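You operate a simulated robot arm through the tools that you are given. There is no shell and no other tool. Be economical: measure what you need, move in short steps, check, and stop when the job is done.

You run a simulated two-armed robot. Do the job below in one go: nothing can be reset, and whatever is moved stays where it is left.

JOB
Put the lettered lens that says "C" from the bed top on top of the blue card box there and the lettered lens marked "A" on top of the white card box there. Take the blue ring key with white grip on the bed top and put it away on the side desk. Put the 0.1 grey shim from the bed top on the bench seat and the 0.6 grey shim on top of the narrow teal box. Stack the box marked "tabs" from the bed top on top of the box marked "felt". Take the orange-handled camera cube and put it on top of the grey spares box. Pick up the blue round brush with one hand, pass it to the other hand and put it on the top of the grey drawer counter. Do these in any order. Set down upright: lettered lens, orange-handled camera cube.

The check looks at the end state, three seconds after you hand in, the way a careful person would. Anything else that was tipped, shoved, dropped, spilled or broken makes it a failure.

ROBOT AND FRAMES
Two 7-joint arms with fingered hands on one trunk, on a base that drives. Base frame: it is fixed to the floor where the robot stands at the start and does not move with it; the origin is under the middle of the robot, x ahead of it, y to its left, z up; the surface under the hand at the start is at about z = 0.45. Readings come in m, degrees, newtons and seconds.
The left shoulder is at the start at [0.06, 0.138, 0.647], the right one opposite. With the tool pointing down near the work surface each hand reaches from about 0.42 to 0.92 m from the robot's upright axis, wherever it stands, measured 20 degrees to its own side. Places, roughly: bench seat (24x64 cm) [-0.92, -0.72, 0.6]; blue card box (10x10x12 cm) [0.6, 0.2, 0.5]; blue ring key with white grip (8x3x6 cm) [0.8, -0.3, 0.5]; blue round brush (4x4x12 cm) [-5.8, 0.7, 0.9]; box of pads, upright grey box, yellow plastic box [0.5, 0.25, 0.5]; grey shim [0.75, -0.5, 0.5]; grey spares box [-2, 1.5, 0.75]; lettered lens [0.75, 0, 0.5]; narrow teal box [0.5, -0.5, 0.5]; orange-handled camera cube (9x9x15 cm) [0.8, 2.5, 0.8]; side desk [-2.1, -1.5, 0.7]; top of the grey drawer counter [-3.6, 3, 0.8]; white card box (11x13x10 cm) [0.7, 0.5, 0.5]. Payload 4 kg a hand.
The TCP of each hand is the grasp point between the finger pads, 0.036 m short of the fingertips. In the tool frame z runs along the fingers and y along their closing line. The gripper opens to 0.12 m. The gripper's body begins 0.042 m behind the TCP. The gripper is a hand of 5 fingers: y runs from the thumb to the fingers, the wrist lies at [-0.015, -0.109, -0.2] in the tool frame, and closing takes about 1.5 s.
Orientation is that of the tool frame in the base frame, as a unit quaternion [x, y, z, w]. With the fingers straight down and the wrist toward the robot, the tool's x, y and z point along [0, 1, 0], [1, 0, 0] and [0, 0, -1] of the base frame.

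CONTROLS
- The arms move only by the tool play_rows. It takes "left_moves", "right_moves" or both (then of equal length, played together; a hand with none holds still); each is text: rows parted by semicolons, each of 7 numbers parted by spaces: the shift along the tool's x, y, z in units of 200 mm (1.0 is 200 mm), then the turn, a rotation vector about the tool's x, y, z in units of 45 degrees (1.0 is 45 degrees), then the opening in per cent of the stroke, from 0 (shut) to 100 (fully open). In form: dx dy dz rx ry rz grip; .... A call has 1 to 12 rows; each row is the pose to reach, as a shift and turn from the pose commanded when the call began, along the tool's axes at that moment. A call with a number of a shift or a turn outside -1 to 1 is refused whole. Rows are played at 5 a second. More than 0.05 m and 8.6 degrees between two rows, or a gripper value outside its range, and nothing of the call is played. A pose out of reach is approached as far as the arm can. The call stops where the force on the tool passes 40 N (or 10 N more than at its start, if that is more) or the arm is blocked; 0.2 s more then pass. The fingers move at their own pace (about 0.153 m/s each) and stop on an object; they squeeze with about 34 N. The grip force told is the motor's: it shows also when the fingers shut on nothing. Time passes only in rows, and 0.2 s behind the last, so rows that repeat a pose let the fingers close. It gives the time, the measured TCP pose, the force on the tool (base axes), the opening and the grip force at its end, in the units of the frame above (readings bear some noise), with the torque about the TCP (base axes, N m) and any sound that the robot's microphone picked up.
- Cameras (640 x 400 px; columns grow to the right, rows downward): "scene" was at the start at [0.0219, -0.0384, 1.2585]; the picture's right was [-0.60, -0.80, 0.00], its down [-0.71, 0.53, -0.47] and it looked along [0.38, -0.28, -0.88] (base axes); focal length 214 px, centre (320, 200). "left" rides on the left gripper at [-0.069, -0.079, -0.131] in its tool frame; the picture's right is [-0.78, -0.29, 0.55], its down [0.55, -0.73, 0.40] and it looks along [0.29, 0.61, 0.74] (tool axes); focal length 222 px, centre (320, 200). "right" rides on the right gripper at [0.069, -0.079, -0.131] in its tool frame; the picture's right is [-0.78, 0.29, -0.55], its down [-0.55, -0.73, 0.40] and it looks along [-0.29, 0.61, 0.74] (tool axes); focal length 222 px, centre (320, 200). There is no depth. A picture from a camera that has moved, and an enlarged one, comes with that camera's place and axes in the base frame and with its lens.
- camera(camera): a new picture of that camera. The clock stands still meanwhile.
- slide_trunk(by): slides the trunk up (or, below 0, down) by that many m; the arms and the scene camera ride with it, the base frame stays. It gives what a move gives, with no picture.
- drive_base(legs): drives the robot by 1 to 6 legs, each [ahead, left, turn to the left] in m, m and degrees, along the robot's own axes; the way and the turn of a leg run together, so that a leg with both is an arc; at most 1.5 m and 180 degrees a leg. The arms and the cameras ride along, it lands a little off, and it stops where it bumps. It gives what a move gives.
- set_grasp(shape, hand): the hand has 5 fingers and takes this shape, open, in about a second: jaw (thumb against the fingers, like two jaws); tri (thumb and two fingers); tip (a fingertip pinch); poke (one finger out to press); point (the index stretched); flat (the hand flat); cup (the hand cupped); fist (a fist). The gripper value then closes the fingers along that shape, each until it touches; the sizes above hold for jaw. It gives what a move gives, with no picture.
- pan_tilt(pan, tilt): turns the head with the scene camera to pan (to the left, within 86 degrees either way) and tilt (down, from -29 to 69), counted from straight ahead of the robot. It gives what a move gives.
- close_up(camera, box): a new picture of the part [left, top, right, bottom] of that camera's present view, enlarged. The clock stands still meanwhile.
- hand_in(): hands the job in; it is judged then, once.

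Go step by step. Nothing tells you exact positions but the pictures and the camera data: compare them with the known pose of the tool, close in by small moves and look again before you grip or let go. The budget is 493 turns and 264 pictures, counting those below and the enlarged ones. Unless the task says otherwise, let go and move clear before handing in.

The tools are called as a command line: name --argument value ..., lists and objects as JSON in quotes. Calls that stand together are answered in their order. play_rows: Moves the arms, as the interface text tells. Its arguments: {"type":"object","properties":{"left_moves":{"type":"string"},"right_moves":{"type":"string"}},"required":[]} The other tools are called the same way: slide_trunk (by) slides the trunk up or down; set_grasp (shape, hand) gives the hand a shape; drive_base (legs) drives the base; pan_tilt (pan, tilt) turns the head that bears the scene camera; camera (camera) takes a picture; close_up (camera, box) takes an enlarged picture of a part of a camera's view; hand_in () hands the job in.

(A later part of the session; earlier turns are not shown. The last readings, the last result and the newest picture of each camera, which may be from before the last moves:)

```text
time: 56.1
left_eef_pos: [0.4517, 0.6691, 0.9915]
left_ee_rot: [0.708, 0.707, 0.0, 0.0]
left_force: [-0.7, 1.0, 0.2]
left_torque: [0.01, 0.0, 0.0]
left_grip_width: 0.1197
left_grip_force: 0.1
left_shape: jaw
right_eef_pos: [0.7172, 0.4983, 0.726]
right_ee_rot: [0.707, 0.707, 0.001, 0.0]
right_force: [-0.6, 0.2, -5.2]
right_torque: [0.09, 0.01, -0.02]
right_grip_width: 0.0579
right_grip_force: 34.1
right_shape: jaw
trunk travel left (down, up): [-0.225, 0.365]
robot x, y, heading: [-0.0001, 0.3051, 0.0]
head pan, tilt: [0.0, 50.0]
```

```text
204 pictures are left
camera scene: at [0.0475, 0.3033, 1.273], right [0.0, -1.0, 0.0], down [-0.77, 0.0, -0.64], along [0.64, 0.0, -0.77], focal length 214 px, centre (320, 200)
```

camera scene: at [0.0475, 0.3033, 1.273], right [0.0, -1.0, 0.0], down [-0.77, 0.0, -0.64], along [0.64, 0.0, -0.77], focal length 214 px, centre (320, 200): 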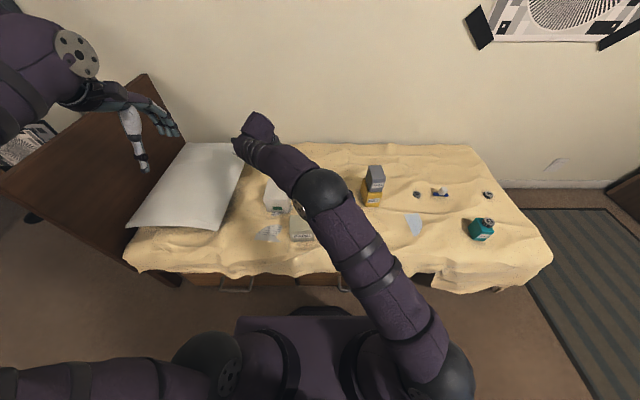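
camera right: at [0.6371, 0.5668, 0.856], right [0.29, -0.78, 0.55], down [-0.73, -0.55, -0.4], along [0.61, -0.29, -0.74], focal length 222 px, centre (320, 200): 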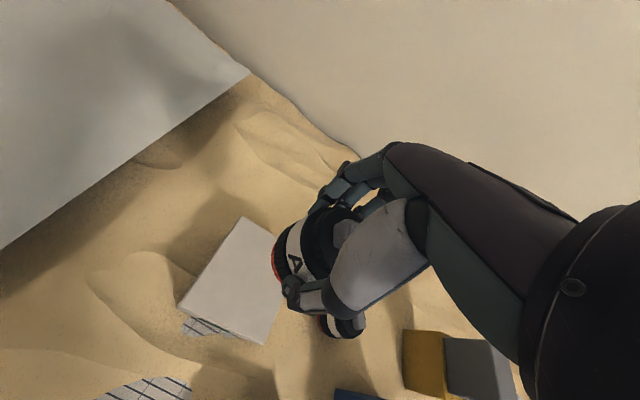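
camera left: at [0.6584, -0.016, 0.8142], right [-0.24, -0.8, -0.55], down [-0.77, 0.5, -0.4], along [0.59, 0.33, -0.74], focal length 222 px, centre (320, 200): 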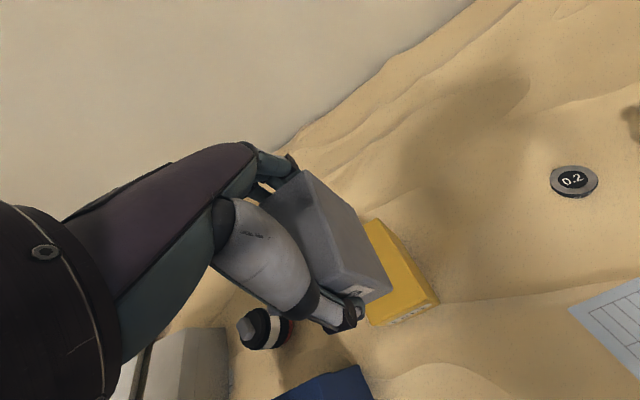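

Both views put the white top's centre at about (0.717, 0.499), z 0.555, right below. I'll lower.

play_rows --right_moves "0 0 0.15 0 0 0 10; 0 0 0.3 0 0 0 10; 0 0 0.4 0 0 0 10; 0 0 0.45 0 0 0 10; 0 0 0.45 0 0 0 10"

camera --camera "right"

camera --camera "scene"

```text
time: 57.3
left_eef_pos: [0.4512, 0.6689, 0.9927]
left_ee_rot: [0.706, 0.708, 0.0, 0.0]
left_force: [-0.4, 0.0, 0.0]
left_torque: [-0.01, -0.02, 0.01]
left_grip_width: 0.1201
left_grip_force: 0.1
left_shape: jaw
right_eef_pos: [0.7172, 0.4973, 0.6359]
right_ee_rot: [0.707, 0.708, -0.001, 0.0]
right_force: [-0.1, -0.2, -4.7]
right_torque: [0.06, 0.04, 0.0]
right_grip_width: 0.0578
right_grip_force: 33.8
right_shape: jaw
trunk travel left (down, up): [-0.225, 0.365]
robot x, y, heading: [0.0007, 0.3005, 0.1]
head pan, tilt: [0.0, 50.0]
```

```text
203 pictures are left
camera right: at [0.6369, 0.5655, 0.7666], right [0.29, -0.78, 0.55], down [-0.73, -0.55, -0.4], along [0.61, -0.29, -0.74], focal length 222 px, centre (320, 200)
```

right: 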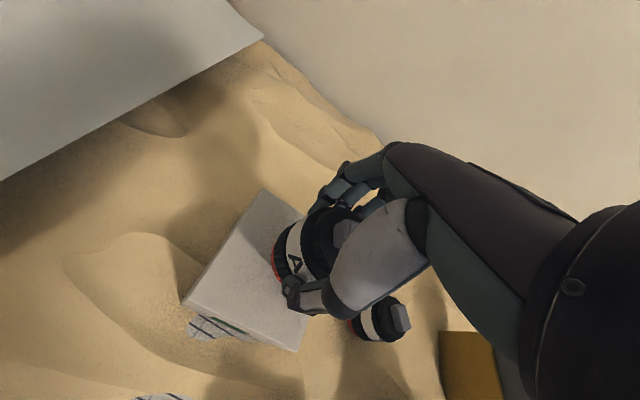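

```text
202 pictures are left
camera scene: at [0.0474, 0.3032, 1.2729], right [0.0, -1.0, 0.0], down [-0.77, 0.0, -0.64], along [0.64, 0.0, -0.77], focal length 214 px, centre (320, 200)
```

scene: 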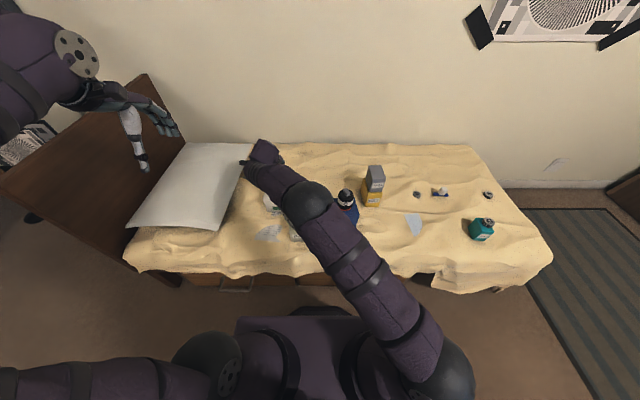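

play_rows --right_moves "0 0 0.02 0 0 0 10; 0 0 0.04 0 0 0 10; 0 0 0.05 0 0 0 10; 0 0 0.05 0 0 0 10"

play_rows --right_moves "0 0 0.01 0 0 0 10; 0 0 0.02 0 0 0 10; 0 0 0.025 0 0 0 10; 0 0 0.025 0 0 0 10"

close_up --camera "right" --box '[160, 160, 360, 360]'

```text
time: 58.3
left_eef_pos: [0.452, 0.6683, 0.9928]
left_ee_rot: [0.706, 0.708, -0.001, 0.0]
left_force: [-0.2, 0.2, 0.3]
left_torque: [-0.01, 0.06, -0.02]
left_grip_width: 0.1197
left_grip_force: 0.2
left_shape: jaw
right_eef_pos: [0.7164, 0.4973, 0.6255]
right_ee_rot: [0.707, 0.708, 0.0, -0.001]
right_force: [0.2, -0.2, -6.0]
right_torque: [0.02, 0.02, 0.01]
right_grip_width: 0.0579
right_grip_force: 34.0
right_shape: jaw
trunk travel left (down, up): [-0.225, 0.365]
robot x, y, heading: [0.0011, 0.299, 0.1]
head pan, tilt: [0.0, 50.0]
```

```text
time: 59.3
left_eef_pos: [0.4523, 0.6686, 0.9928]
left_ee_rot: [0.706, 0.708, 0.0, 0.0]
left_force: [-0.4, -0.6, -0.4]
left_torque: [0.0, 0.01, -0.03]
left_grip_width: 0.1199
left_grip_force: 0.1
left_shape: jaw
right_eef_pos: [0.7156, 0.4984, 0.6217]
right_ee_rot: [0.707, 0.708, 0.0, 0.0]
right_force: [0.4, 0.5, -5.5]
right_torque: [0.05, 0.05, -0.02]
right_grip_width: 0.0575
right_grip_force: 34.3
right_shape: jaw
trunk travel left (down, up): [-0.225, 0.365]
robot x, y, heading: [0.0009, 0.3022, 0.1]
head pan, tilt: [0.0, 50.0]
```

```text
2.00 times, centred on (260, 260) of right
camera zoom: at [0.6363, 0.5664, 0.7524], right [0.29, -0.78, 0.55], down [-0.73, -0.55, -0.4], along [0.61, -0.29, -0.74], focal length 444 px, centre (440, 80)
```

zoom: 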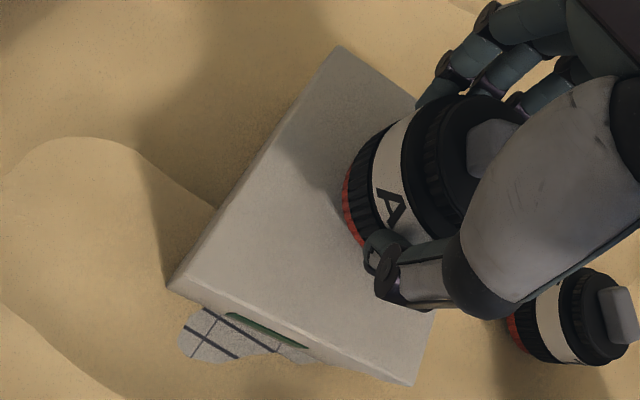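

play_rows --right_moves "0 0 0.01 0 0 0 10; 0 0 0.02 0 0 0 10; 0 0 0.03 0 0 0 10; 0 0 0.03 0 0 0 10"

```text
time: 60.3
left_eef_pos: [0.4535, 0.6691, 0.992]
left_ee_rot: [0.707, 0.707, 0.0, 0.0]
left_force: [0.1, -0.8, -0.1]
left_torque: [0.01, 0.03, 0.01]
left_grip_width: 0.1198
left_grip_force: 0.2
left_shape: jaw
right_eef_pos: [0.7169, 0.4968, 0.6165]
right_ee_rot: [0.706, 0.708, -0.001, 0.0]
right_force: [-0.6, 0.5, -6.7]
right_torque: [0.06, 0.02, 0.03]
right_grip_width: 0.0575
right_grip_force: 34.7
right_shape: jaw
trunk travel left (down, up): [-0.225, 0.365]
robot x, y, heading: [-0.0003, 0.3021, 0.2]
head pan, tilt: [0.0, 50.0]
```

play_rows --right_moves "0 0 0.01 0 0 0 10; 0 0 0.02 0 0 0 10; 0 0 0.02 0 0 0 10"

```text
time: 61.1
left_eef_pos: [0.4516, 0.6696, 0.9924]
left_ee_rot: [0.707, 0.707, 0.001, 0.0]
left_force: [-0.5, 0.1, 0.6]
left_torque: [-0.01, 0.0, 0.04]
left_grip_width: 0.1199
left_grip_force: 0.1
left_shape: jaw
right_eef_pos: [0.7179, 0.4969, 0.6124]
right_ee_rot: [0.706, 0.708, 0.002, 0.0]
right_force: [-1.9, 1.9, 1.5]
right_torque: [0.02, 0.13, -0.03]
right_grip_width: 0.0575
right_grip_force: 34.1
right_shape: jaw
trunk travel left (down, up): [-0.225, 0.365]
robot x, y, heading: [0.0015, 0.3012, 0.3]
head pan, tilt: [0.0, 50.0]
```

Contact at 0.612. I'll release and lift clear.

play_rows --right_moves "0 0 0.004 0 0 0 10; 0 0 0.004 0 0 0 30; 0 0 0.004 0 0 0 50; 0 0 0.004 0 0 0 70; 0 0 0.004 0 0 0 90; 0 0 0.004 0 0 0 100; 0 0 0.004 0 0 0 100"

play_rows --right_moves "0 0 -0.1 0 0 0 100; 0 0 -0.3 0 0 0 100; 0 0 -0.5 0 0 0 100; 0 0 -0.7 0 0 0 100; -0.1 -0.1 -0.9 0 0 0 100; -0.3 -0.15 -1 0 0 0 100; -0.5 -0.2 -1 0 0 0 100; -0.7 -0.25 -1 0 0 0 100; -0.9 -0.3 -1 0 0 0 100; -1 -0.4 -1 0 0 0 100"

close_up --camera "scene" --box '[230, 150, 390, 250]'

```text
time: 62.7
left_eef_pos: [0.4518, 0.6698, 0.9918]
left_ee_rot: [0.707, 0.707, 0.0, 0.001]
left_force: [0.3, 0.5, 0.5]
left_torque: [-0.03, 0.02, 0.02]
left_grip_width: 0.1198
left_grip_force: 0.0
left_shape: jaw
right_eef_pos: [0.7169, 0.4971, 0.6112]
right_ee_rot: [0.707, 0.707, 0.001, 0.001]
right_force: [-0.7, 0.6, 0.6]
right_torque: [-0.02, -0.01, 0.01]
right_grip_width: 0.1197
right_grip_force: 0.0
right_shape: jaw
trunk travel left (down, up): [-0.225, 0.365]
robot x, y, heading: [-0.0042, 0.3042, 0.4]
head pan, tilt: [0.0, 50.0]
```

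```text
time: 64.9
left_eef_pos: [0.4514, 0.6696, 0.993]
left_ee_rot: [0.707, 0.708, 0.001, 0.0]
left_force: [-0.6, -0.9, 0.5]
left_torque: [-0.01, 0.0, -0.02]
left_grip_width: 0.1196
left_grip_force: 0.0
left_shape: jaw
right_eef_pos: [0.6365, 0.2968, 0.8109]
right_ee_rot: [0.707, 0.707, 0.0, 0.0]
right_force: [0.6, -0.2, 0.1]
right_torque: [0.01, 0.0, -0.03]
right_grip_width: 0.1198
right_grip_force: 0.0
right_shape: jaw
trunk travel left (down, up): [-0.225, 0.365]
robot x, y, heading: [0.0012, 0.3064, -0.0]
head pan, tilt: [0.0, 50.0]
```

```text
4.00 times, centred on (310, 200) of scene
camera zoom: at [0.0469, 0.3029, 1.273], right [0.0, -1.0, 0.0], down [-0.77, 0.0, -0.64], along [0.64, 0.0, -0.77], focal length 858 px, centre (360, 200)
```

zoom: 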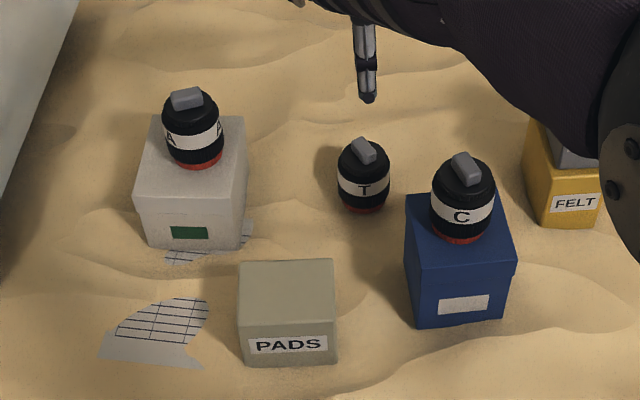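

A is upright on the white box. Next I'll shift the base right to reach the ring key (left hand) and the 0.1 shim (right hand).

drive_base --legs '[[0, -0.55, 0]]'

play_rows --right_moves "-0.2 0 -0.05 0 0 0 100; -0.4 0 -0.1 0 0 0 100; -0.6 0 -0.2 0 0 0 100; -0.8 0 -0.2 0 0 0 100; -1 0 -0.2 0 0 0 100" --left_moves "-0.15 0.15 0.1 0 0 0 100; -0.3 0.3 0.2 0 0 0 100; -0.45 0.45 0.3 0 0 0 100; -0.6 0.6 0.4 0 0 0 100; -0.75 0.75 0.5 0 0 0 100"

camera --camera "scene"

close_up --camera "scene" --box '[300, 150, 400, 220]'

```text
time: 68.0
left_eef_pos: [0.4513, 0.1213, 0.9929]
left_ee_rot: [0.705, 0.709, 0.0, -0.001]
left_force: [0.3, 0.0, 0.0]
left_torque: [-0.02, 0.0, -0.01]
left_grip_width: 0.1199
left_grip_force: 0.0
left_shape: jaw
right_eef_pos: [0.6389, -0.2487, 0.8094]
right_ee_rot: [0.706, 0.709, 0.0, 0.001]
right_force: [0.0, 0.5, 0.2]
right_torque: [-0.01, 0.0, -0.01]
right_grip_width: 0.1197
right_grip_force: 0.1
right_shape: jaw
trunk travel left (down, up): [-0.225, 0.365]
robot x, y, heading: [0.0022, -0.2459, 0.2]
head pan, tilt: [0.0, 50.0]
```

```text
time: 69.2
left_eef_pos: [0.6036, -0.0303, 0.8943]
left_ee_rot: [0.705, 0.709, 0.0, 0.0]
left_force: [-0.3, -0.2, -1.0]
left_torque: [0.02, 0.0, 0.01]
left_grip_width: 0.1202
left_grip_force: 0.1
left_shape: jaw
right_eef_pos: [0.6374, -0.4496, 0.8509]
right_ee_rot: [0.706, 0.708, 0.0, 0.001]
right_force: [0.2, 0.3, -0.8]
right_torque: [-0.02, 0.0, -0.02]
right_grip_width: 0.1196
right_grip_force: 0.0
right_shape: jaw
trunk travel left (down, up): [-0.225, 0.365]
robot x, y, heading: [0.0005, -0.2432, 0.4]
head pan, tilt: [0.0, 50.0]
```

```text
199 pictures are left
camera scene: at [0.0485, -0.2463, 1.273], right [0.0, -1.0, 0.0], down [-0.77, 0.0, -0.64], along [0.64, 0.0, -0.77], focal length 214 px, centre (320, 200)
```

scene: 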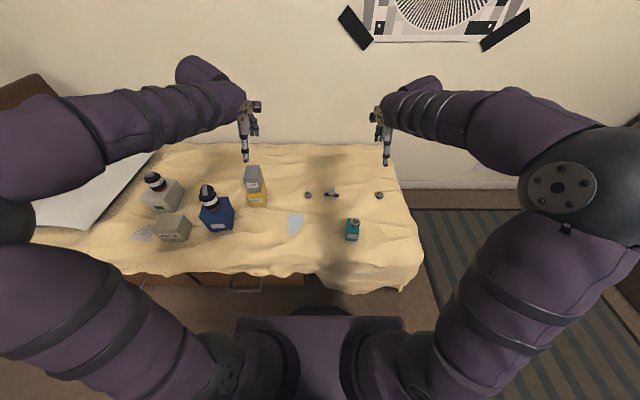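

```text
5.71 times, centred on (350, 185) of scene
camera zoom: at [0.0485, -0.2463, 1.273], right [0.0, -1.0, 0.0], down [-0.77, 0.0, -0.64], along [0.64, 0.0, -0.77], focal length 1226 px, centre (149, 286)
```

zoom: 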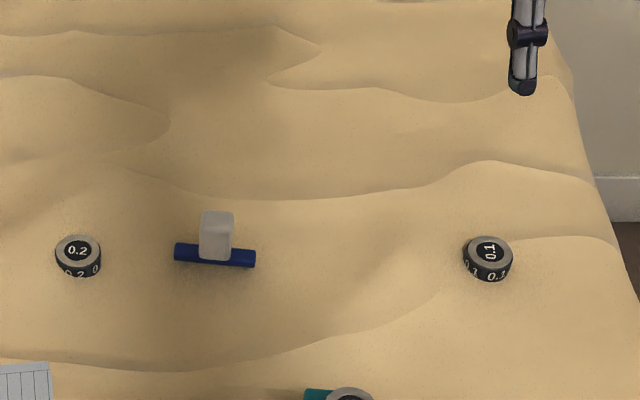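

The key's grip is about at (0.747, -0.304), z from 0.47 to 0.53. I'll move the left hand over it and the right hand out of the way.

play_rows --left_moves "-0.15 0.1 0.1 0 0 0 100; -0.3 0.2 0.2 0 0 0 100; -0.45 0.3 0.3 0 0 0 100; -0.6 0.4 0.45 0 0 0 100; -0.75 0.5 0.6 0 0 0 100; -0.87 0.6 0.75 0 0 0 100; -1 0.715 0.85 0 0 0 100" --right_moves "-0.15 0 0 0 0 0 100; -0.3 0 0 0 0 0 100; -0.45 0 0 0 0 0 100; -0.6 0 0 0 0 0 100; -0.7 0 0 0 0 0 100; -0.8 0 0 0 0 0 100; -0.8 0 0 0 0 0 100"

play_rows --left_moves "-0.2 0 0.15 0 0 0 100; -0.37 0 0.3 0 0 0 100; -0.37 0 0.5 0 0 0 80"

camera --camera "left"

close_up --camera "scene" --box '[280, 140, 400, 220]'

```text
time: 70.8
left_eef_pos: [0.7475, -0.2271, 0.7218]
left_ee_rot: [0.705, 0.709, -0.001, 0.0]
left_force: [0.3, 0.2, -0.6]
left_torque: [-0.04, 0.01, 0.0]
left_grip_width: 0.1197
left_grip_force: 0.0
left_shape: jaw
right_eef_pos: [0.6389, -0.6095, 0.8513]
right_ee_rot: [0.705, 0.709, 0.0, 0.001]
right_force: [0.6, -0.4, -0.1]
right_torque: [0.0, 0.01, -0.01]
right_grip_width: 0.1194
right_grip_force: 0.0
right_shape: jaw
trunk travel left (down, up): [-0.225, 0.365]
robot x, y, heading: [0.004, -0.2466, 0.6]
head pan, tilt: [0.0, 50.0]
```

```text
time: 71.7
left_eef_pos: [0.7484, -0.3041, 0.6213]
left_ee_rot: [0.705, 0.709, 0.0, 0.0]
left_force: [-0.6, -0.3, 0.0]
left_torque: [0.0, 0.04, 0.01]
left_grip_width: 0.096
left_grip_force: 0.1
left_shape: jaw
right_eef_pos: [0.6391, -0.6101, 0.8509]
right_ee_rot: [0.705, 0.709, 0.0, 0.0]
right_force: [0.2, 0.3, 0.3]
right_torque: [-0.02, 0.0, 0.0]
right_grip_width: 0.1196
right_grip_force: 0.0
right_shape: jaw
trunk travel left (down, up): [-0.225, 0.365]
robot x, y, heading: [-0.001, -0.2469, 0.3]
head pan, tilt: [0.0, 50.0]
```

```text
197 pictures are left
camera left: at [0.6693, -0.3724, 0.7525], right [-0.29, -0.79, -0.55], down [-0.74, 0.55, -0.4], along [0.61, 0.29, -0.74], focal length 222 px, centre (320, 200)
```

left: 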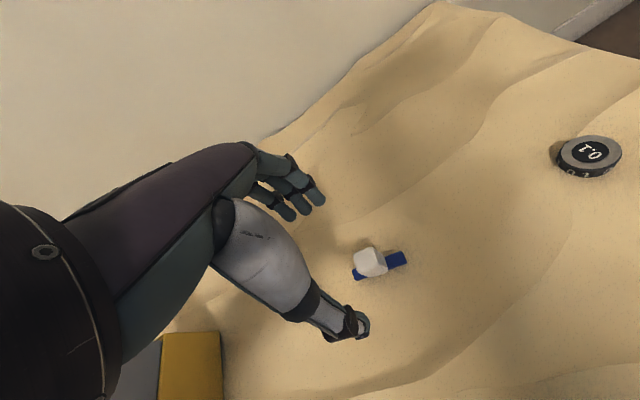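

```text
5.00 times, centred on (340, 180) of scene
camera zoom: at [0.0485, -0.2464, 1.273], right [0.0, -1.0, 0.0], down [-0.77, 0.0, -0.64], along [0.64, 0.0, -0.77], focal length 1072 px, centre (220, 300)
```

zoom: 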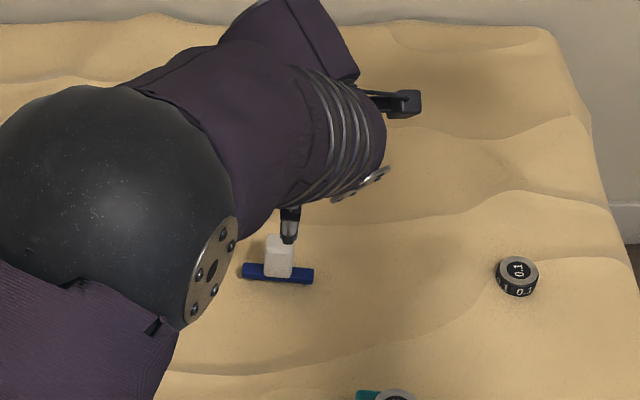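

Aligned within a few millimetres. I'll lower onto the grip and look.

play_rows --left_moves "0.01 0 0.2 0 0 0 70; 0.01 0 0.38 0 0 0 65; 0.01 0 0.46 0 0 0 65; 0.01 0 0.52 0 0 0 65"

close_up --camera "left" --box '[220, 130, 460, 370]'

close_up --camera "scene" --box '[300, 150, 380, 220]'

```text
time: 72.7
left_eef_pos: [0.7464, -0.3005, 0.5176]
left_ee_rot: [0.705, 0.709, 0.0, 0.0]
left_force: [-0.5, -0.1, 0.0]
left_torque: [0.02, -0.05, 0.01]
left_grip_width: 0.0783
left_grip_force: 0.1
left_shape: jaw
right_eef_pos: [0.64, -0.6101, 0.85]
right_ee_rot: [0.705, 0.709, 0.0, -0.001]
right_force: [0.7, 0.1, -0.3]
right_torque: [-0.01, 0.0, 0.0]
right_grip_width: 0.1195
right_grip_force: 0.1
right_shape: jaw
trunk travel left (down, up): [-0.225, 0.365]
robot x, y, heading: [0.0032, -0.2478, 0.2]
head pan, tilt: [0.0, 50.0]
```

```text
1.67 times, centred on (340, 250) of left
camera zoom: at [0.6684, -0.3704, 0.6497], right [-0.29, -0.79, -0.55], down [-0.74, 0.55, -0.4], along [0.61, 0.29, -0.74], focal length 370 px, centre (287, 117)
```

zoom: 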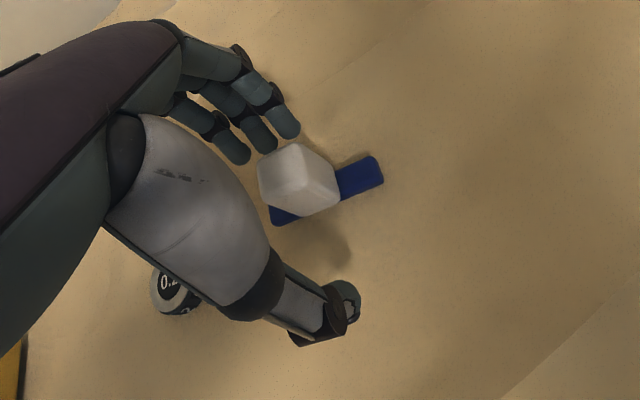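

```text
5.71 times, centred on (340, 185) of scene
camera zoom: at [0.0484, -0.2462, 1.273], right [0.0, -1.0, 0.0], down [-0.77, 0.0, -0.64], along [0.64, 0.0, -0.77], focal length 1226 px, centre (206, 286)
```

zoom: 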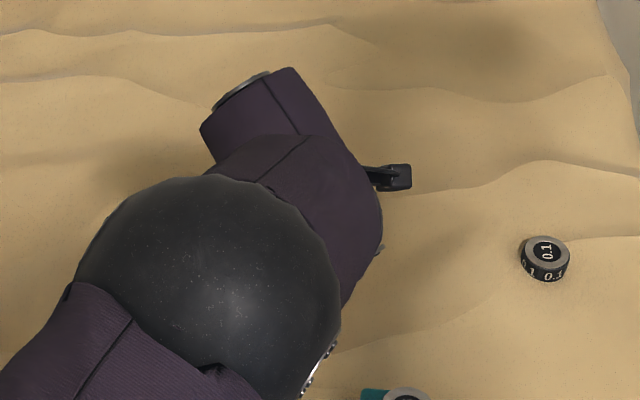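

The grip is about 7 mm to the −y side of my closing line. I'll shift, then close and lift.

play_rows --left_moves "-0.035 0 0 0 0 0 65; -0.035 0.005 0.01 0 0 0 50; -0.035 0.005 0.01 0 0 0 30; -0.035 0.005 0.01 0 0 0 10; -0.035 0.005 0.01 0 0 0 5; -0.035 0.005 0.01 0 0 0 5; -0.035 0.005 0.01 0 0 0 5"

play_rows --left_moves "0 0 -0.1 0 0 0 5; 0 0 -0.3 0 0 0 5; 0 0 -0.5 0 0 0 5; 0 0 -0.7 0 0 0 5"

close_up --camera "left" --box '[220, 130, 460, 370]'

```text
time: 74.2
left_eef_pos: [0.7486, -0.3063, 0.5155]
left_ee_rot: [0.705, 0.71, 0.0, 0.0]
left_force: [-0.1, 0.3, 0.4]
left_torque: [0.01, -0.01, 0.01]
left_grip_width: 0.0225
left_grip_force: 33.5
left_shape: jaw
right_eef_pos: [0.6388, -0.611, 0.8502]
right_ee_rot: [0.705, 0.709, 0.0, 0.0]
right_force: [-0.1, 0.1, 0.3]
right_torque: [0.02, -0.04, -0.01]
right_grip_width: 0.1195
right_grip_force: 0.1
right_shape: jaw
trunk travel left (down, up): [-0.225, 0.365]
robot x, y, heading: [0.0005, -0.248, 0.4]
head pan, tilt: [0.0, 50.0]
```

```text
time: 75.2
left_eef_pos: [0.7467, -0.3077, 0.6559]
left_ee_rot: [0.706, 0.708, 0.001, 0.0]
left_force: [-0.1, -0.6, -0.5]
left_torque: [-0.01, 0.02, 0.0]
left_grip_width: 0.0221
left_grip_force: 34.1
left_shape: jaw
right_eef_pos: [0.6386, -0.6097, 0.8503]
right_ee_rot: [0.706, 0.709, 0.0, 0.0]
right_force: [0.6, -0.1, 1.2]
right_torque: [0.01, -0.01, -0.02]
right_grip_width: 0.1197
right_grip_force: 0.1
right_shape: jaw
trunk travel left (down, up): [-0.225, 0.365]
robot x, y, heading: [0.0026, -0.2444, 0.4]
head pan, tilt: [0.0, 50.0]
```

```text
1.67 times, centred on (340, 250) of left
camera zoom: at [0.668, -0.3767, 0.7867], right [-0.29, -0.79, -0.55], down [-0.74, 0.55, -0.4], along [0.61, 0.29, -0.74], focal length 370 px, centre (287, 117)
```

zoom: 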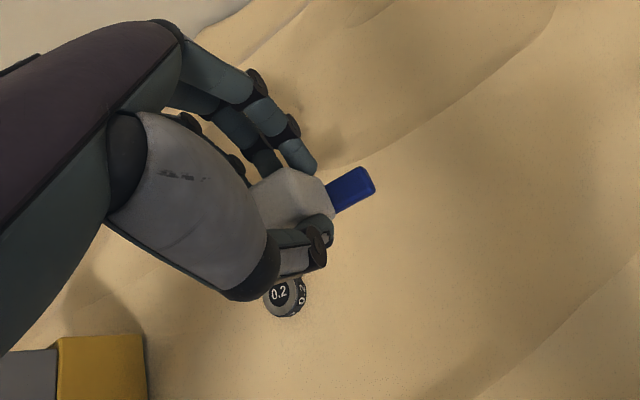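

The key is held. The left hand retracts up and away while the right goes over the 0.1 shim (about 0.749, -0.533).

play_rows --left_moves "0 -0.1 -0.2 0 0 0 5; 0.1 -0.2 -0.4 0 0 0 5; 0.25 -0.35 -0.55 0 0 0 5; 0.4 -0.5 -0.7 0 0 0 5; 0.55 -0.65 -0.8 0 0 0 5; 0.7 -0.8 -0.9 0 0 0 5; 0.8 -0.9 -0.9 0 0 0 5" --right_moves "0.05 0.08 0.14 0 0 0 100; 0.1 0.16 0.28 0 0 0 100; 0.15 0.24 0.42 0 0 0 100; 0.2 0.32 0.56 0 0 0 100; 0.27 0.4 0.7 0 0 0 90; 0.33 0.48 0.84 0 0 0 80; 0.385 0.55 1 0 0 0 70"

play_rows --right_moves "0 0 0.15 0 0 0 65; 0 0 0.25 0 0 0 65; 0 0 0.25 0 0 0 65"

camera --camera "right"

camera --camera "scene"

```text
refused: row 3 steps farther than a row can; nothing moved
```

```text
time: 76.0
left_eef_pos: [0.747, -0.3061, 0.656]
left_ee_rot: [0.705, 0.709, 0.0, 0.0]
left_force: [-0.4, 0.1, -0.3]
left_torque: [-0.01, 0.02, -0.01]
left_grip_width: 0.022
left_grip_force: 34.0
left_shape: jaw
right_eef_pos: [0.6387, -0.6103, 0.7996]
right_ee_rot: [0.705, 0.709, 0.0, 0.001]
right_force: [-0.3, -0.6, 0.0]
right_torque: [-0.01, 0.02, 0.02]
right_grip_width: 0.0782
right_grip_force: 0.1
right_shape: jaw
trunk travel left (down, up): [-0.225, 0.365]
robot x, y, heading: [0.0004, -0.2472, 0.4]
head pan, tilt: [0.0, 50.0]
```

```text
192 pictures are left
camera right: at [0.559, -0.5415, 0.9307], right [0.29, -0.78, 0.55], down [-0.73, -0.55, -0.4], along [0.61, -0.28, -0.74], focal length 222 px, centre (320, 200)
```

right: 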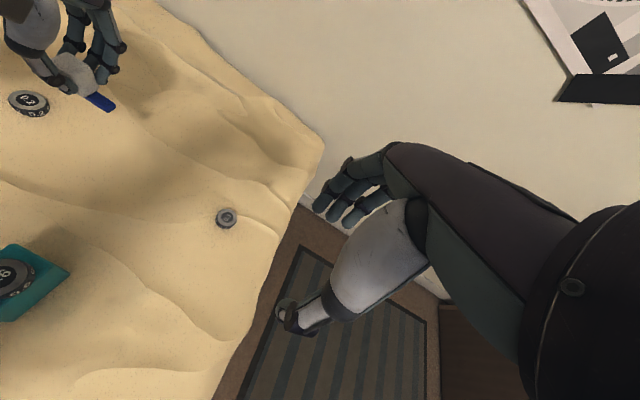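

```text
191 pictures are left
camera scene: at [0.0486, -0.2463, 1.273], right [0.0, -1.0, 0.0], down [-0.77, 0.0, -0.64], along [0.64, 0.0, -0.77], focal length 214 px, centre (320, 200)
```

scene: 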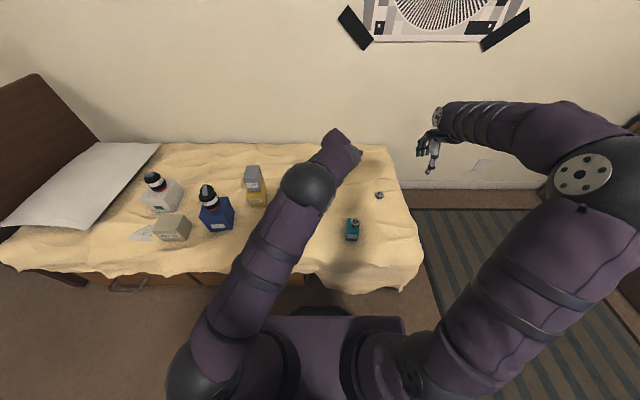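

One call was refused for step size, harmlessly. I'll repeat it with even steps.

play_rows --left_moves "0 -0.05 -0.2 0 0 0 5; 0.1 -0.15 -0.35 0 0 0 5; 0.2 -0.27 -0.5 0 0 0 5; 0.3 -0.4 -0.6 0 0 0 5; 0.4 -0.53 -0.7 0 0 0 5; 0.5 -0.66 -0.8 0 0 0 5; 0.6 -0.76 -0.9 0 0 0 5; 0.7 -0.86 -0.9 0 0 0 5" --right_moves "0.05 0.08 0.14 0 0 0 65; 0.1 0.16 0.28 0 0 0 65; 0.15 0.24 0.42 0 0 0 65; 0.2 0.32 0.56 0 0 0 65; 0.27 0.4 0.7 0 0 0 65; 0.33 0.48 0.84 0 0 0 65; 0.385 0.55 0.95 0 0 0 65; 0.385 0.55 1 0 0 0 65"

camera --camera "right"

camera --camera "scene"

```text
time: 77.8
left_eef_pos: [0.576, -0.1682, 0.8356]
left_ee_rot: [0.705, 0.709, 0.0, -0.001]
left_force: [0.1, -0.7, -0.2]
left_torque: [0.0, -0.01, 0.01]
left_grip_width: 0.022
left_grip_force: 34.0
left_shape: jaw
right_eef_pos: [0.7479, -0.5304, 0.6013]
right_ee_rot: [0.705, 0.709, 0.0, 0.0]
right_force: [0.1, -0.2, 0.0]
right_torque: [0.03, 0.01, 0.0]
right_grip_width: 0.0781
right_grip_force: 0.2
right_shape: jaw
trunk travel left (down, up): [-0.225, 0.365]
robot x, y, heading: [0.0045, -0.246, 0.3]
head pan, tilt: [0.0, 50.0]
```

```text
190 pictures are left
camera right: at [0.6685, -0.4627, 0.732], right [0.29, -0.78, 0.55], down [-0.73, -0.55, -0.4], along [0.61, -0.28, -0.74], focal length 222 px, centre (320, 200)
```

right: 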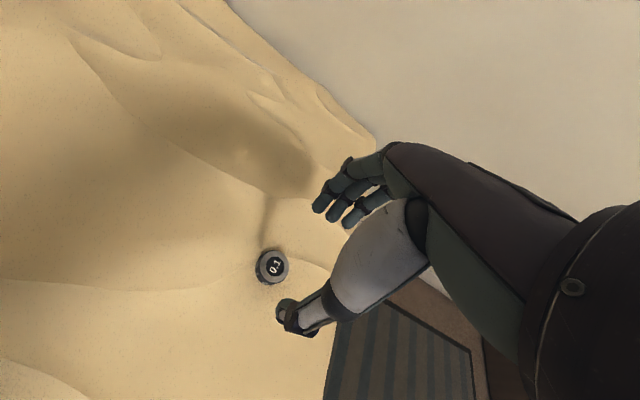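

```text
189 pictures are left
camera scene: at [0.0486, -0.2462, 1.273], right [0.0, -1.0, 0.0], down [-0.77, 0.0, -0.64], along [0.64, 0.0, -0.77], focal length 214 px, centre (320, 200)
```

scene: 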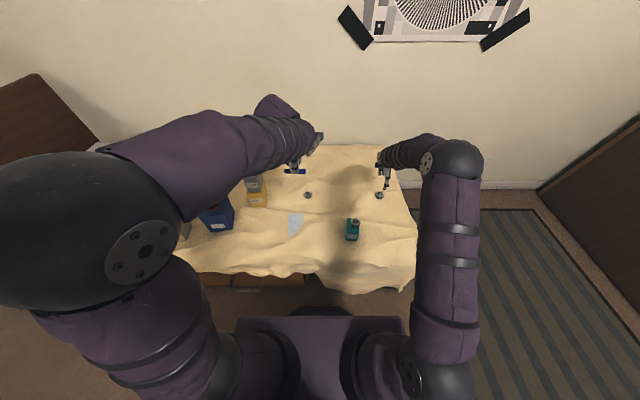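

play_rows --right_moves "-0.01 0.02 0.2 0 0 0 65; -0.01 0.02 0.35 0 0 0 65; -0.01 0.02 0.42 0 0 0 65; -0.01 0.02 0.45 0 0 0 65"

close_up --camera "right" --box '[180, 140, 420, 340]'

close_up --camera "scene" --box '[340, 140, 420, 220]'

```text
time: 78.8
left_eef_pos: [0.5757, -0.1672, 0.8369]
left_ee_rot: [0.704, 0.71, 0.001, 0.0]
left_force: [0.8, 0.5, -1.5]
left_torque: [-0.01, 0.0, -0.02]
left_grip_width: 0.022
left_grip_force: 33.8
left_shape: jaw
right_eef_pos: [0.7531, -0.5353, 0.5113]
right_ee_rot: [0.705, 0.71, 0.0, 0.0]
right_force: [-0.4, -0.1, 0.5]
right_torque: [0.0, 0.01, 0.01]
right_grip_width: 0.0785
right_grip_force: 0.1
right_shape: jaw
trunk travel left (down, up): [-0.225, 0.365]
robot x, y, heading: [0.0006, -0.2445, 0.3]
head pan, tilt: [0.0, 50.0]
```

```text
2.00 times, centred on (300, 240) of right
camera zoom: at [0.6737, -0.4672, 0.6422], right [0.29, -0.78, 0.55], down [-0.73, -0.55, -0.4], along [0.61, -0.28, -0.74], focal length 444 px, centre (360, 120)
```

zoom: 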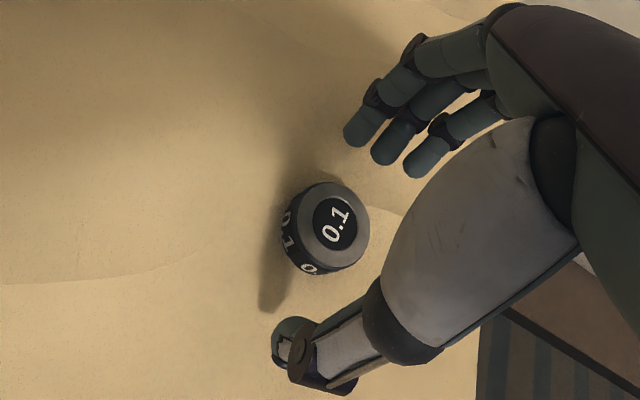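

```text
5.00 times, centred on (380, 180) of scene
camera zoom: at [0.0485, -0.2462, 1.273], right [0.0, -1.0, 0.0], down [-0.77, 0.0, -0.64], along [0.64, 0.0, -0.77], focal length 1072 px, centre (20, 300)
```

zoom: 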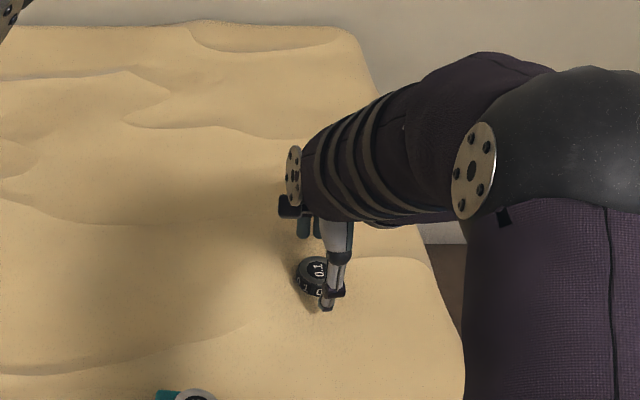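

Same picture as with the first shim, so I'll repeat the shift, lower and close.

play_rows --right_moves "0.025 0 0.02 0 0 0 65; 0.025 0 0.04 0 0 0 65; 0.025 0 0.055 0 0 0 65; 0.025 0 0.055 0 0 0 50; 0.025 0 0.055 0 0 0 30; 0.025 0 0.055 0 0 0 15; 0.025 0 0.055 0 0 0 15; 0.025 0 0.055 0 0 0 15; 0.025 0 0.055 0 0 0 15"

play_rows --right_moves "0 0 -0.1 0 0 0 15; 0 0 -0.25 0 0 0 15; 0 0 -0.5 0 0 0 15; 0 0 -0.7 0 0 0 15; 0 0 -0.9 0 0 0 15"

close_up --camera "right" --box '[180, 140, 420, 340]'

```text
time: 80.8
left_eef_pos: [0.5751, -0.1667, 0.835]
left_ee_rot: [0.705, 0.709, 0.0, 0.0]
left_force: [-0.6, -0.1, -0.4]
left_torque: [-0.01, -0.01, -0.01]
left_grip_width: 0.022
left_grip_force: 34.1
left_shape: jaw
right_eef_pos: [0.7527, -0.5293, 0.4991]
right_ee_rot: [0.705, 0.709, -0.001, 0.0]
right_force: [-0.1, 0.5, -0.1]
right_torque: [-0.02, 0.0, 0.02]
right_grip_width: 0.0003
right_grip_force: 33.4
right_shape: jaw
trunk travel left (down, up): [-0.225, 0.365]
robot x, y, heading: [-0.0012, -0.247, 0.3]
head pan, tilt: [0.0, 50.0]
```

```text
time: 82.0
left_eef_pos: [0.5761, -0.1673, 0.8365]
left_ee_rot: [0.705, 0.709, 0.0, 0.0]
left_force: [-0.7, -0.9, 0.0]
left_torque: [-0.01, 0.0, 0.02]
left_grip_width: 0.022
left_grip_force: 34.0
left_shape: jaw
right_eef_pos: [0.7532, -0.529, 0.6809]
right_ee_rot: [0.705, 0.709, -0.001, -0.001]
right_force: [-0.5, 0.2, 1.5]
right_torque: [0.02, -0.03, 0.0]
right_grip_width: 0.0
right_grip_force: 34.1
right_shape: jaw
trunk travel left (down, up): [-0.225, 0.365]
robot x, y, heading: [-0.0009, -0.2463, 0.3]
head pan, tilt: [0.0, 50.0]
```

```text
2.00 times, centred on (300, 240) of right
camera zoom: at [0.6739, -0.4606, 0.8112], right [0.3, -0.78, 0.55], down [-0.73, -0.55, -0.4], along [0.61, -0.28, -0.74], focal length 444 px, centre (360, 120)
```

zoom: 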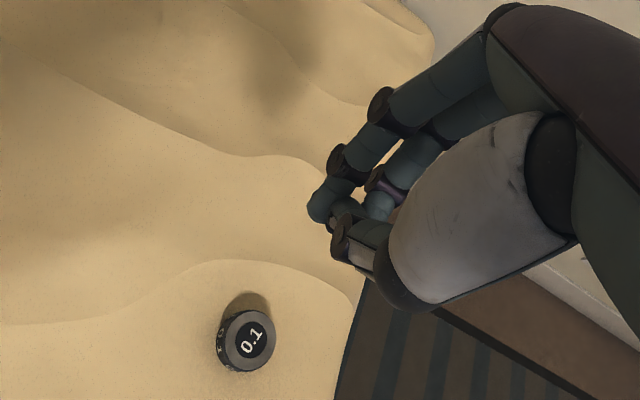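

The 0.1 shim slipped out sideways and now sits near (0.726, -0.567), still on the bed. I'll reopen, re-measure and retry with better centring.

play_rows --right_moves "0 0 0 0 0 0 65; -0.1 -0.06 0.1 0 0 0 65; -0.19 -0.13 0.25 0 0 0 65; -0.19 -0.13 0.4 0 0 0 65"

camera --camera "right"

close_up --camera "scene" --box '[340, 150, 440, 230]'

```text
time: 83.0
left_eef_pos: [0.5758, -0.1663, 0.8363]
left_ee_rot: [0.705, 0.709, 0.0, 0.001]
left_force: [0.5, -0.7, -0.6]
left_torque: [0.0, 0.0, -0.03]
left_grip_width: 0.0218
left_grip_force: 33.9
left_shape: jaw
right_eef_pos: [0.727, -0.5673, 0.6003]
right_ee_rot: [0.705, 0.709, 0.0, 0.0]
right_force: [0.2, -0.7, 0.9]
right_torque: [-0.01, 0.01, 0.0]
right_grip_width: 0.0779
right_grip_force: 0.1
right_shape: jaw
trunk travel left (down, up): [-0.225, 0.365]
robot x, y, heading: [0.0018, -0.2483, 0.5]
head pan, tilt: [0.0, 50.0]
```

```text
185 pictures are left
camera right: at [0.6469, -0.4989, 0.7307], right [0.29, -0.78, 0.55], down [-0.73, -0.55, -0.4], along [0.61, -0.28, -0.74], focal length 222 px, centre (320, 200)
```

right: 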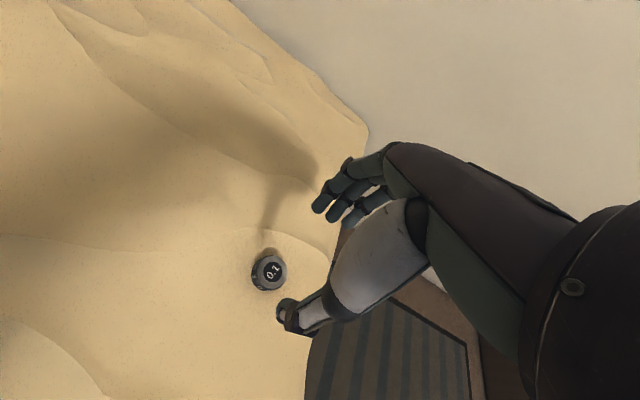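

```text
5.00 times, centred on (390, 190) of scene
camera zoom: at [0.0484, -0.2463, 1.273], right [0.0, -1.0, 0.0], down [-0.77, 0.0, -0.64], along [0.64, 0.0, -0.77], focal length 1072 px, centre (-30, 250)
```

zoom: 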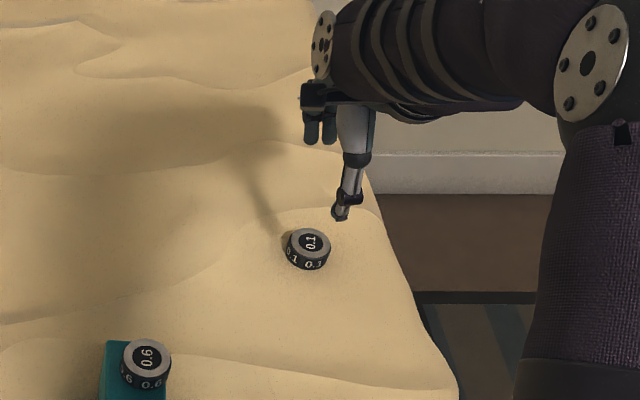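

play_rows --right_moves "-0.015 0.005 0.2 0 0 0 65; -0.015 0.005 0.38 0 0 0 65; -0.015 0.005 0.46 0 0 0 65; -0.015 0.005 0.49 0 0 0 65; -0.015 0.005 0.49 0 0 0 65"

close_up --camera "right" --box '[180, 140, 420, 340]'

close_up --camera "scene" --box '[360, 170, 420, 220]'

```text
time: 84.2
left_eef_pos: [0.5756, -0.167, 0.8351]
left_ee_rot: [0.706, 0.708, 0.0, 0.0]
left_force: [-0.4, 0.3, -0.7]
left_torque: [0.03, 0.01, 0.02]
left_grip_width: 0.0219
left_grip_force: 34.9
left_shape: jaw
right_eef_pos: [0.7286, -0.5706, 0.5027]
right_ee_rot: [0.705, 0.709, 0.0, 0.0]
right_force: [-0.5, -0.2, 0.2]
right_torque: [0.01, 0.01, 0.01]
right_grip_width: 0.0778
right_grip_force: 0.0
right_shape: jaw
trunk travel left (down, up): [-0.225, 0.365]
robot x, y, heading: [0.0029, -0.2461, 0.2]
head pan, tilt: [0.0, 50.0]
```

```text
2.00 times, centred on (300, 240) of right
camera zoom: at [0.6486, -0.5022, 0.6328], right [0.29, -0.78, 0.55], down [-0.73, -0.55, -0.4], along [0.61, -0.28, -0.74], focal length 444 px, centre (360, 120)
```

zoom: 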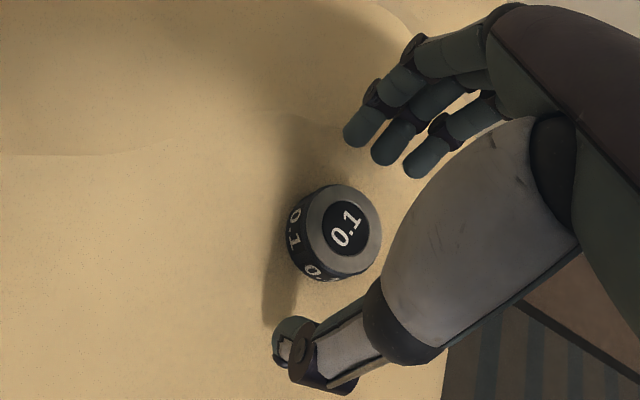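

```text
8.00 times, centred on (390, 195) of scene
camera zoom: at [0.0485, -0.2462, 1.273], right [0.0, -1.0, 0.0], down [-0.77, 0.0, -0.64], along [0.64, 0.0, -0.77], focal length 1716 px, centre (-240, 240)
```

zoom: 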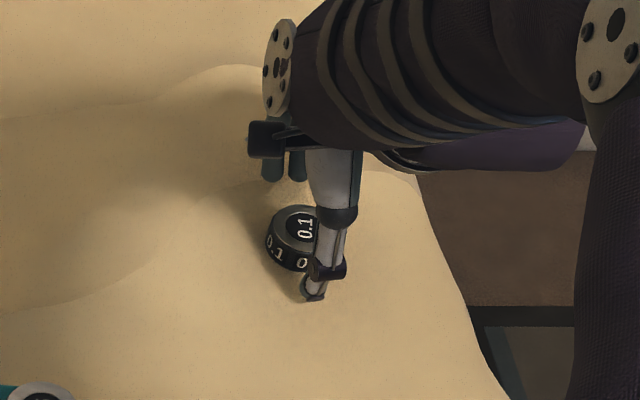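

Thumb, shim and fingers are in line now. I'll lower about 1 cm and close without shifting.

play_rows --right_moves "0 0 0.015 0 0 0 65; 0 0 0.03 0 0 0 65; 0 0 0.045 0 0 0 65; 0 0 0.045 0 0 0 65"

close_up --camera "right" --box '[180, 140, 420, 340]'

```text
time: 85.2
left_eef_pos: [0.5758, -0.1668, 0.8352]
left_ee_rot: [0.705, 0.709, 0.0, 0.0]
left_force: [0.0, 0.4, -0.7]
left_torque: [0.02, 0.01, -0.01]
left_grip_width: 0.0221
left_grip_force: 33.8
left_shape: jaw
right_eef_pos: [0.7272, -0.5698, 0.4936]
right_ee_rot: [0.706, 0.708, 0.0, 0.0]
right_force: [0.8, -0.4, -0.4]
right_torque: [-0.01, -0.02, -0.01]
right_grip_width: 0.0779
right_grip_force: 0.0
right_shape: jaw
trunk travel left (down, up): [-0.225, 0.365]
robot x, y, heading: [0.0029, -0.247, 0.3]
head pan, tilt: [0.0, 50.0]
```

```text
2.00 times, centred on (300, 240) of right
camera zoom: at [0.6481, -0.5026, 0.6234], right [0.29, -0.78, 0.55], down [-0.73, -0.55, -0.4], along [0.61, -0.28, -0.74], focal length 444 px, centre (360, 120)
```

zoom: 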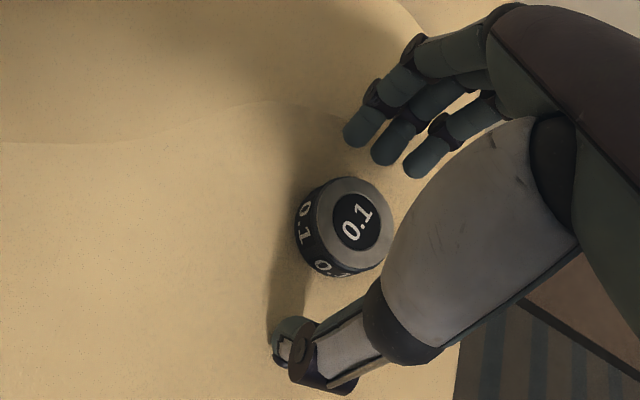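

play_rows --right_moves "0 0 0.005 0 0 0 55; 0 0 0.01 0 0 0 40; 0 0 0.01 0 0 0 28; 0 0 0.01 0 0 0 15; 0 0 0.01 0 0 0 15; 0 0 0.01 0 0 0 15"

```text
time: 86.7
left_eef_pos: [0.5753, -0.1667, 0.835]
left_ee_rot: [0.705, 0.709, 0.0, 0.0]
left_force: [0.4, 0.0, -0.2]
left_torque: [-0.03, 0.01, -0.05]
left_grip_width: 0.0218
left_grip_force: 34.1
left_shape: jaw
right_eef_pos: [0.7297, -0.5699, 0.49]
right_ee_rot: [0.705, 0.709, -0.001, 0.0]
right_force: [-0.5, -0.7, 0.5]
right_torque: [0.02, 0.0, 0.01]
right_grip_width: 0.0304
right_grip_force: 34.0
right_shape: jaw
trunk travel left (down, up): [-0.225, 0.365]
robot x, y, heading: [0.0005, -0.2435, 0.4]
head pan, tilt: [0.0, 50.0]
```

Gripped at about 3 cm width. I'll lift.

play_rows --right_moves "0 0 -0.1 0 0 0 15; 0 0 -0.25 0 0 0 15; 0 0 -0.5 0 0 0 15; 0 0 -0.75 0 0 0 15; 0 0 -1 0 0 0 15"

close_up --camera "right" --box '[180, 140, 420, 340]'

camera --camera "left"

```text
time: 87.8
left_eef_pos: [0.5758, -0.1664, 0.836]
left_ee_rot: [0.706, 0.708, 0.0, 0.0]
left_force: [0.2, 0.6, -0.1]
left_torque: [0.0, 0.02, 0.01]
left_grip_width: 0.0219
left_grip_force: 34.2
left_shape: jaw
right_eef_pos: [0.7284, -0.5665, 0.6895]
right_ee_rot: [0.705, 0.71, 0.0, -0.001]
right_force: [0.8, 1.1, -1.4]
right_torque: [-0.01, -0.04, -0.02]
right_grip_width: 0.03
right_grip_force: 33.5
right_shape: jaw
trunk travel left (down, up): [-0.225, 0.365]
robot x, y, heading: [0.0015, -0.2448, 0.4]
head pan, tilt: [0.0, 50.0]
```

```text
2.00 times, centred on (300, 240) of right
camera zoom: at [0.6488, -0.4992, 0.821], right [0.3, -0.78, 0.55], down [-0.73, -0.55, -0.4], along [0.61, -0.28, -0.74], focal length 444 px, centre (360, 120)
```

zoom: 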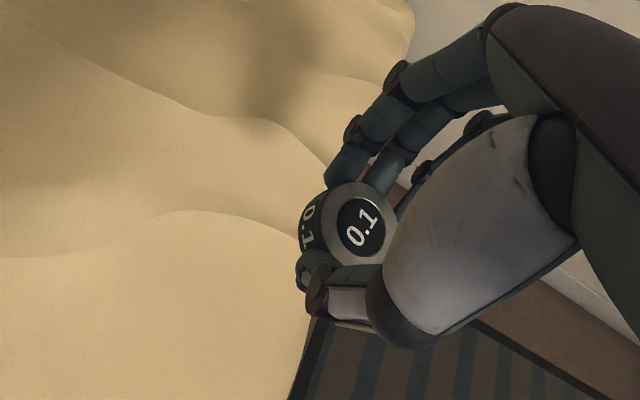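

```text
179 pictures are left
camera left: at [0.4973, -0.2368, 0.9666], right [-0.29, -0.79, -0.55], down [-0.74, 0.55, -0.4], along [0.61, 0.29, -0.74], focal length 222 px, centre (320, 200)
```

left: 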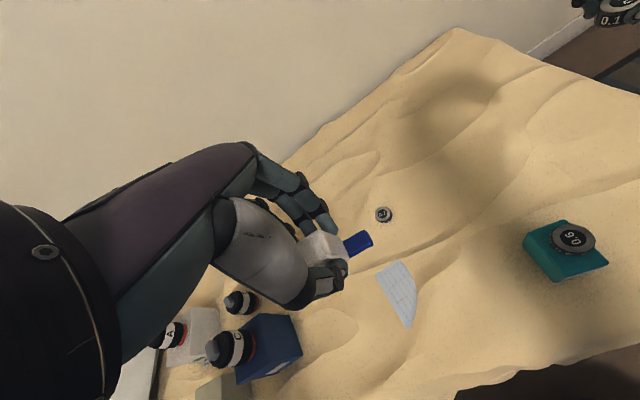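

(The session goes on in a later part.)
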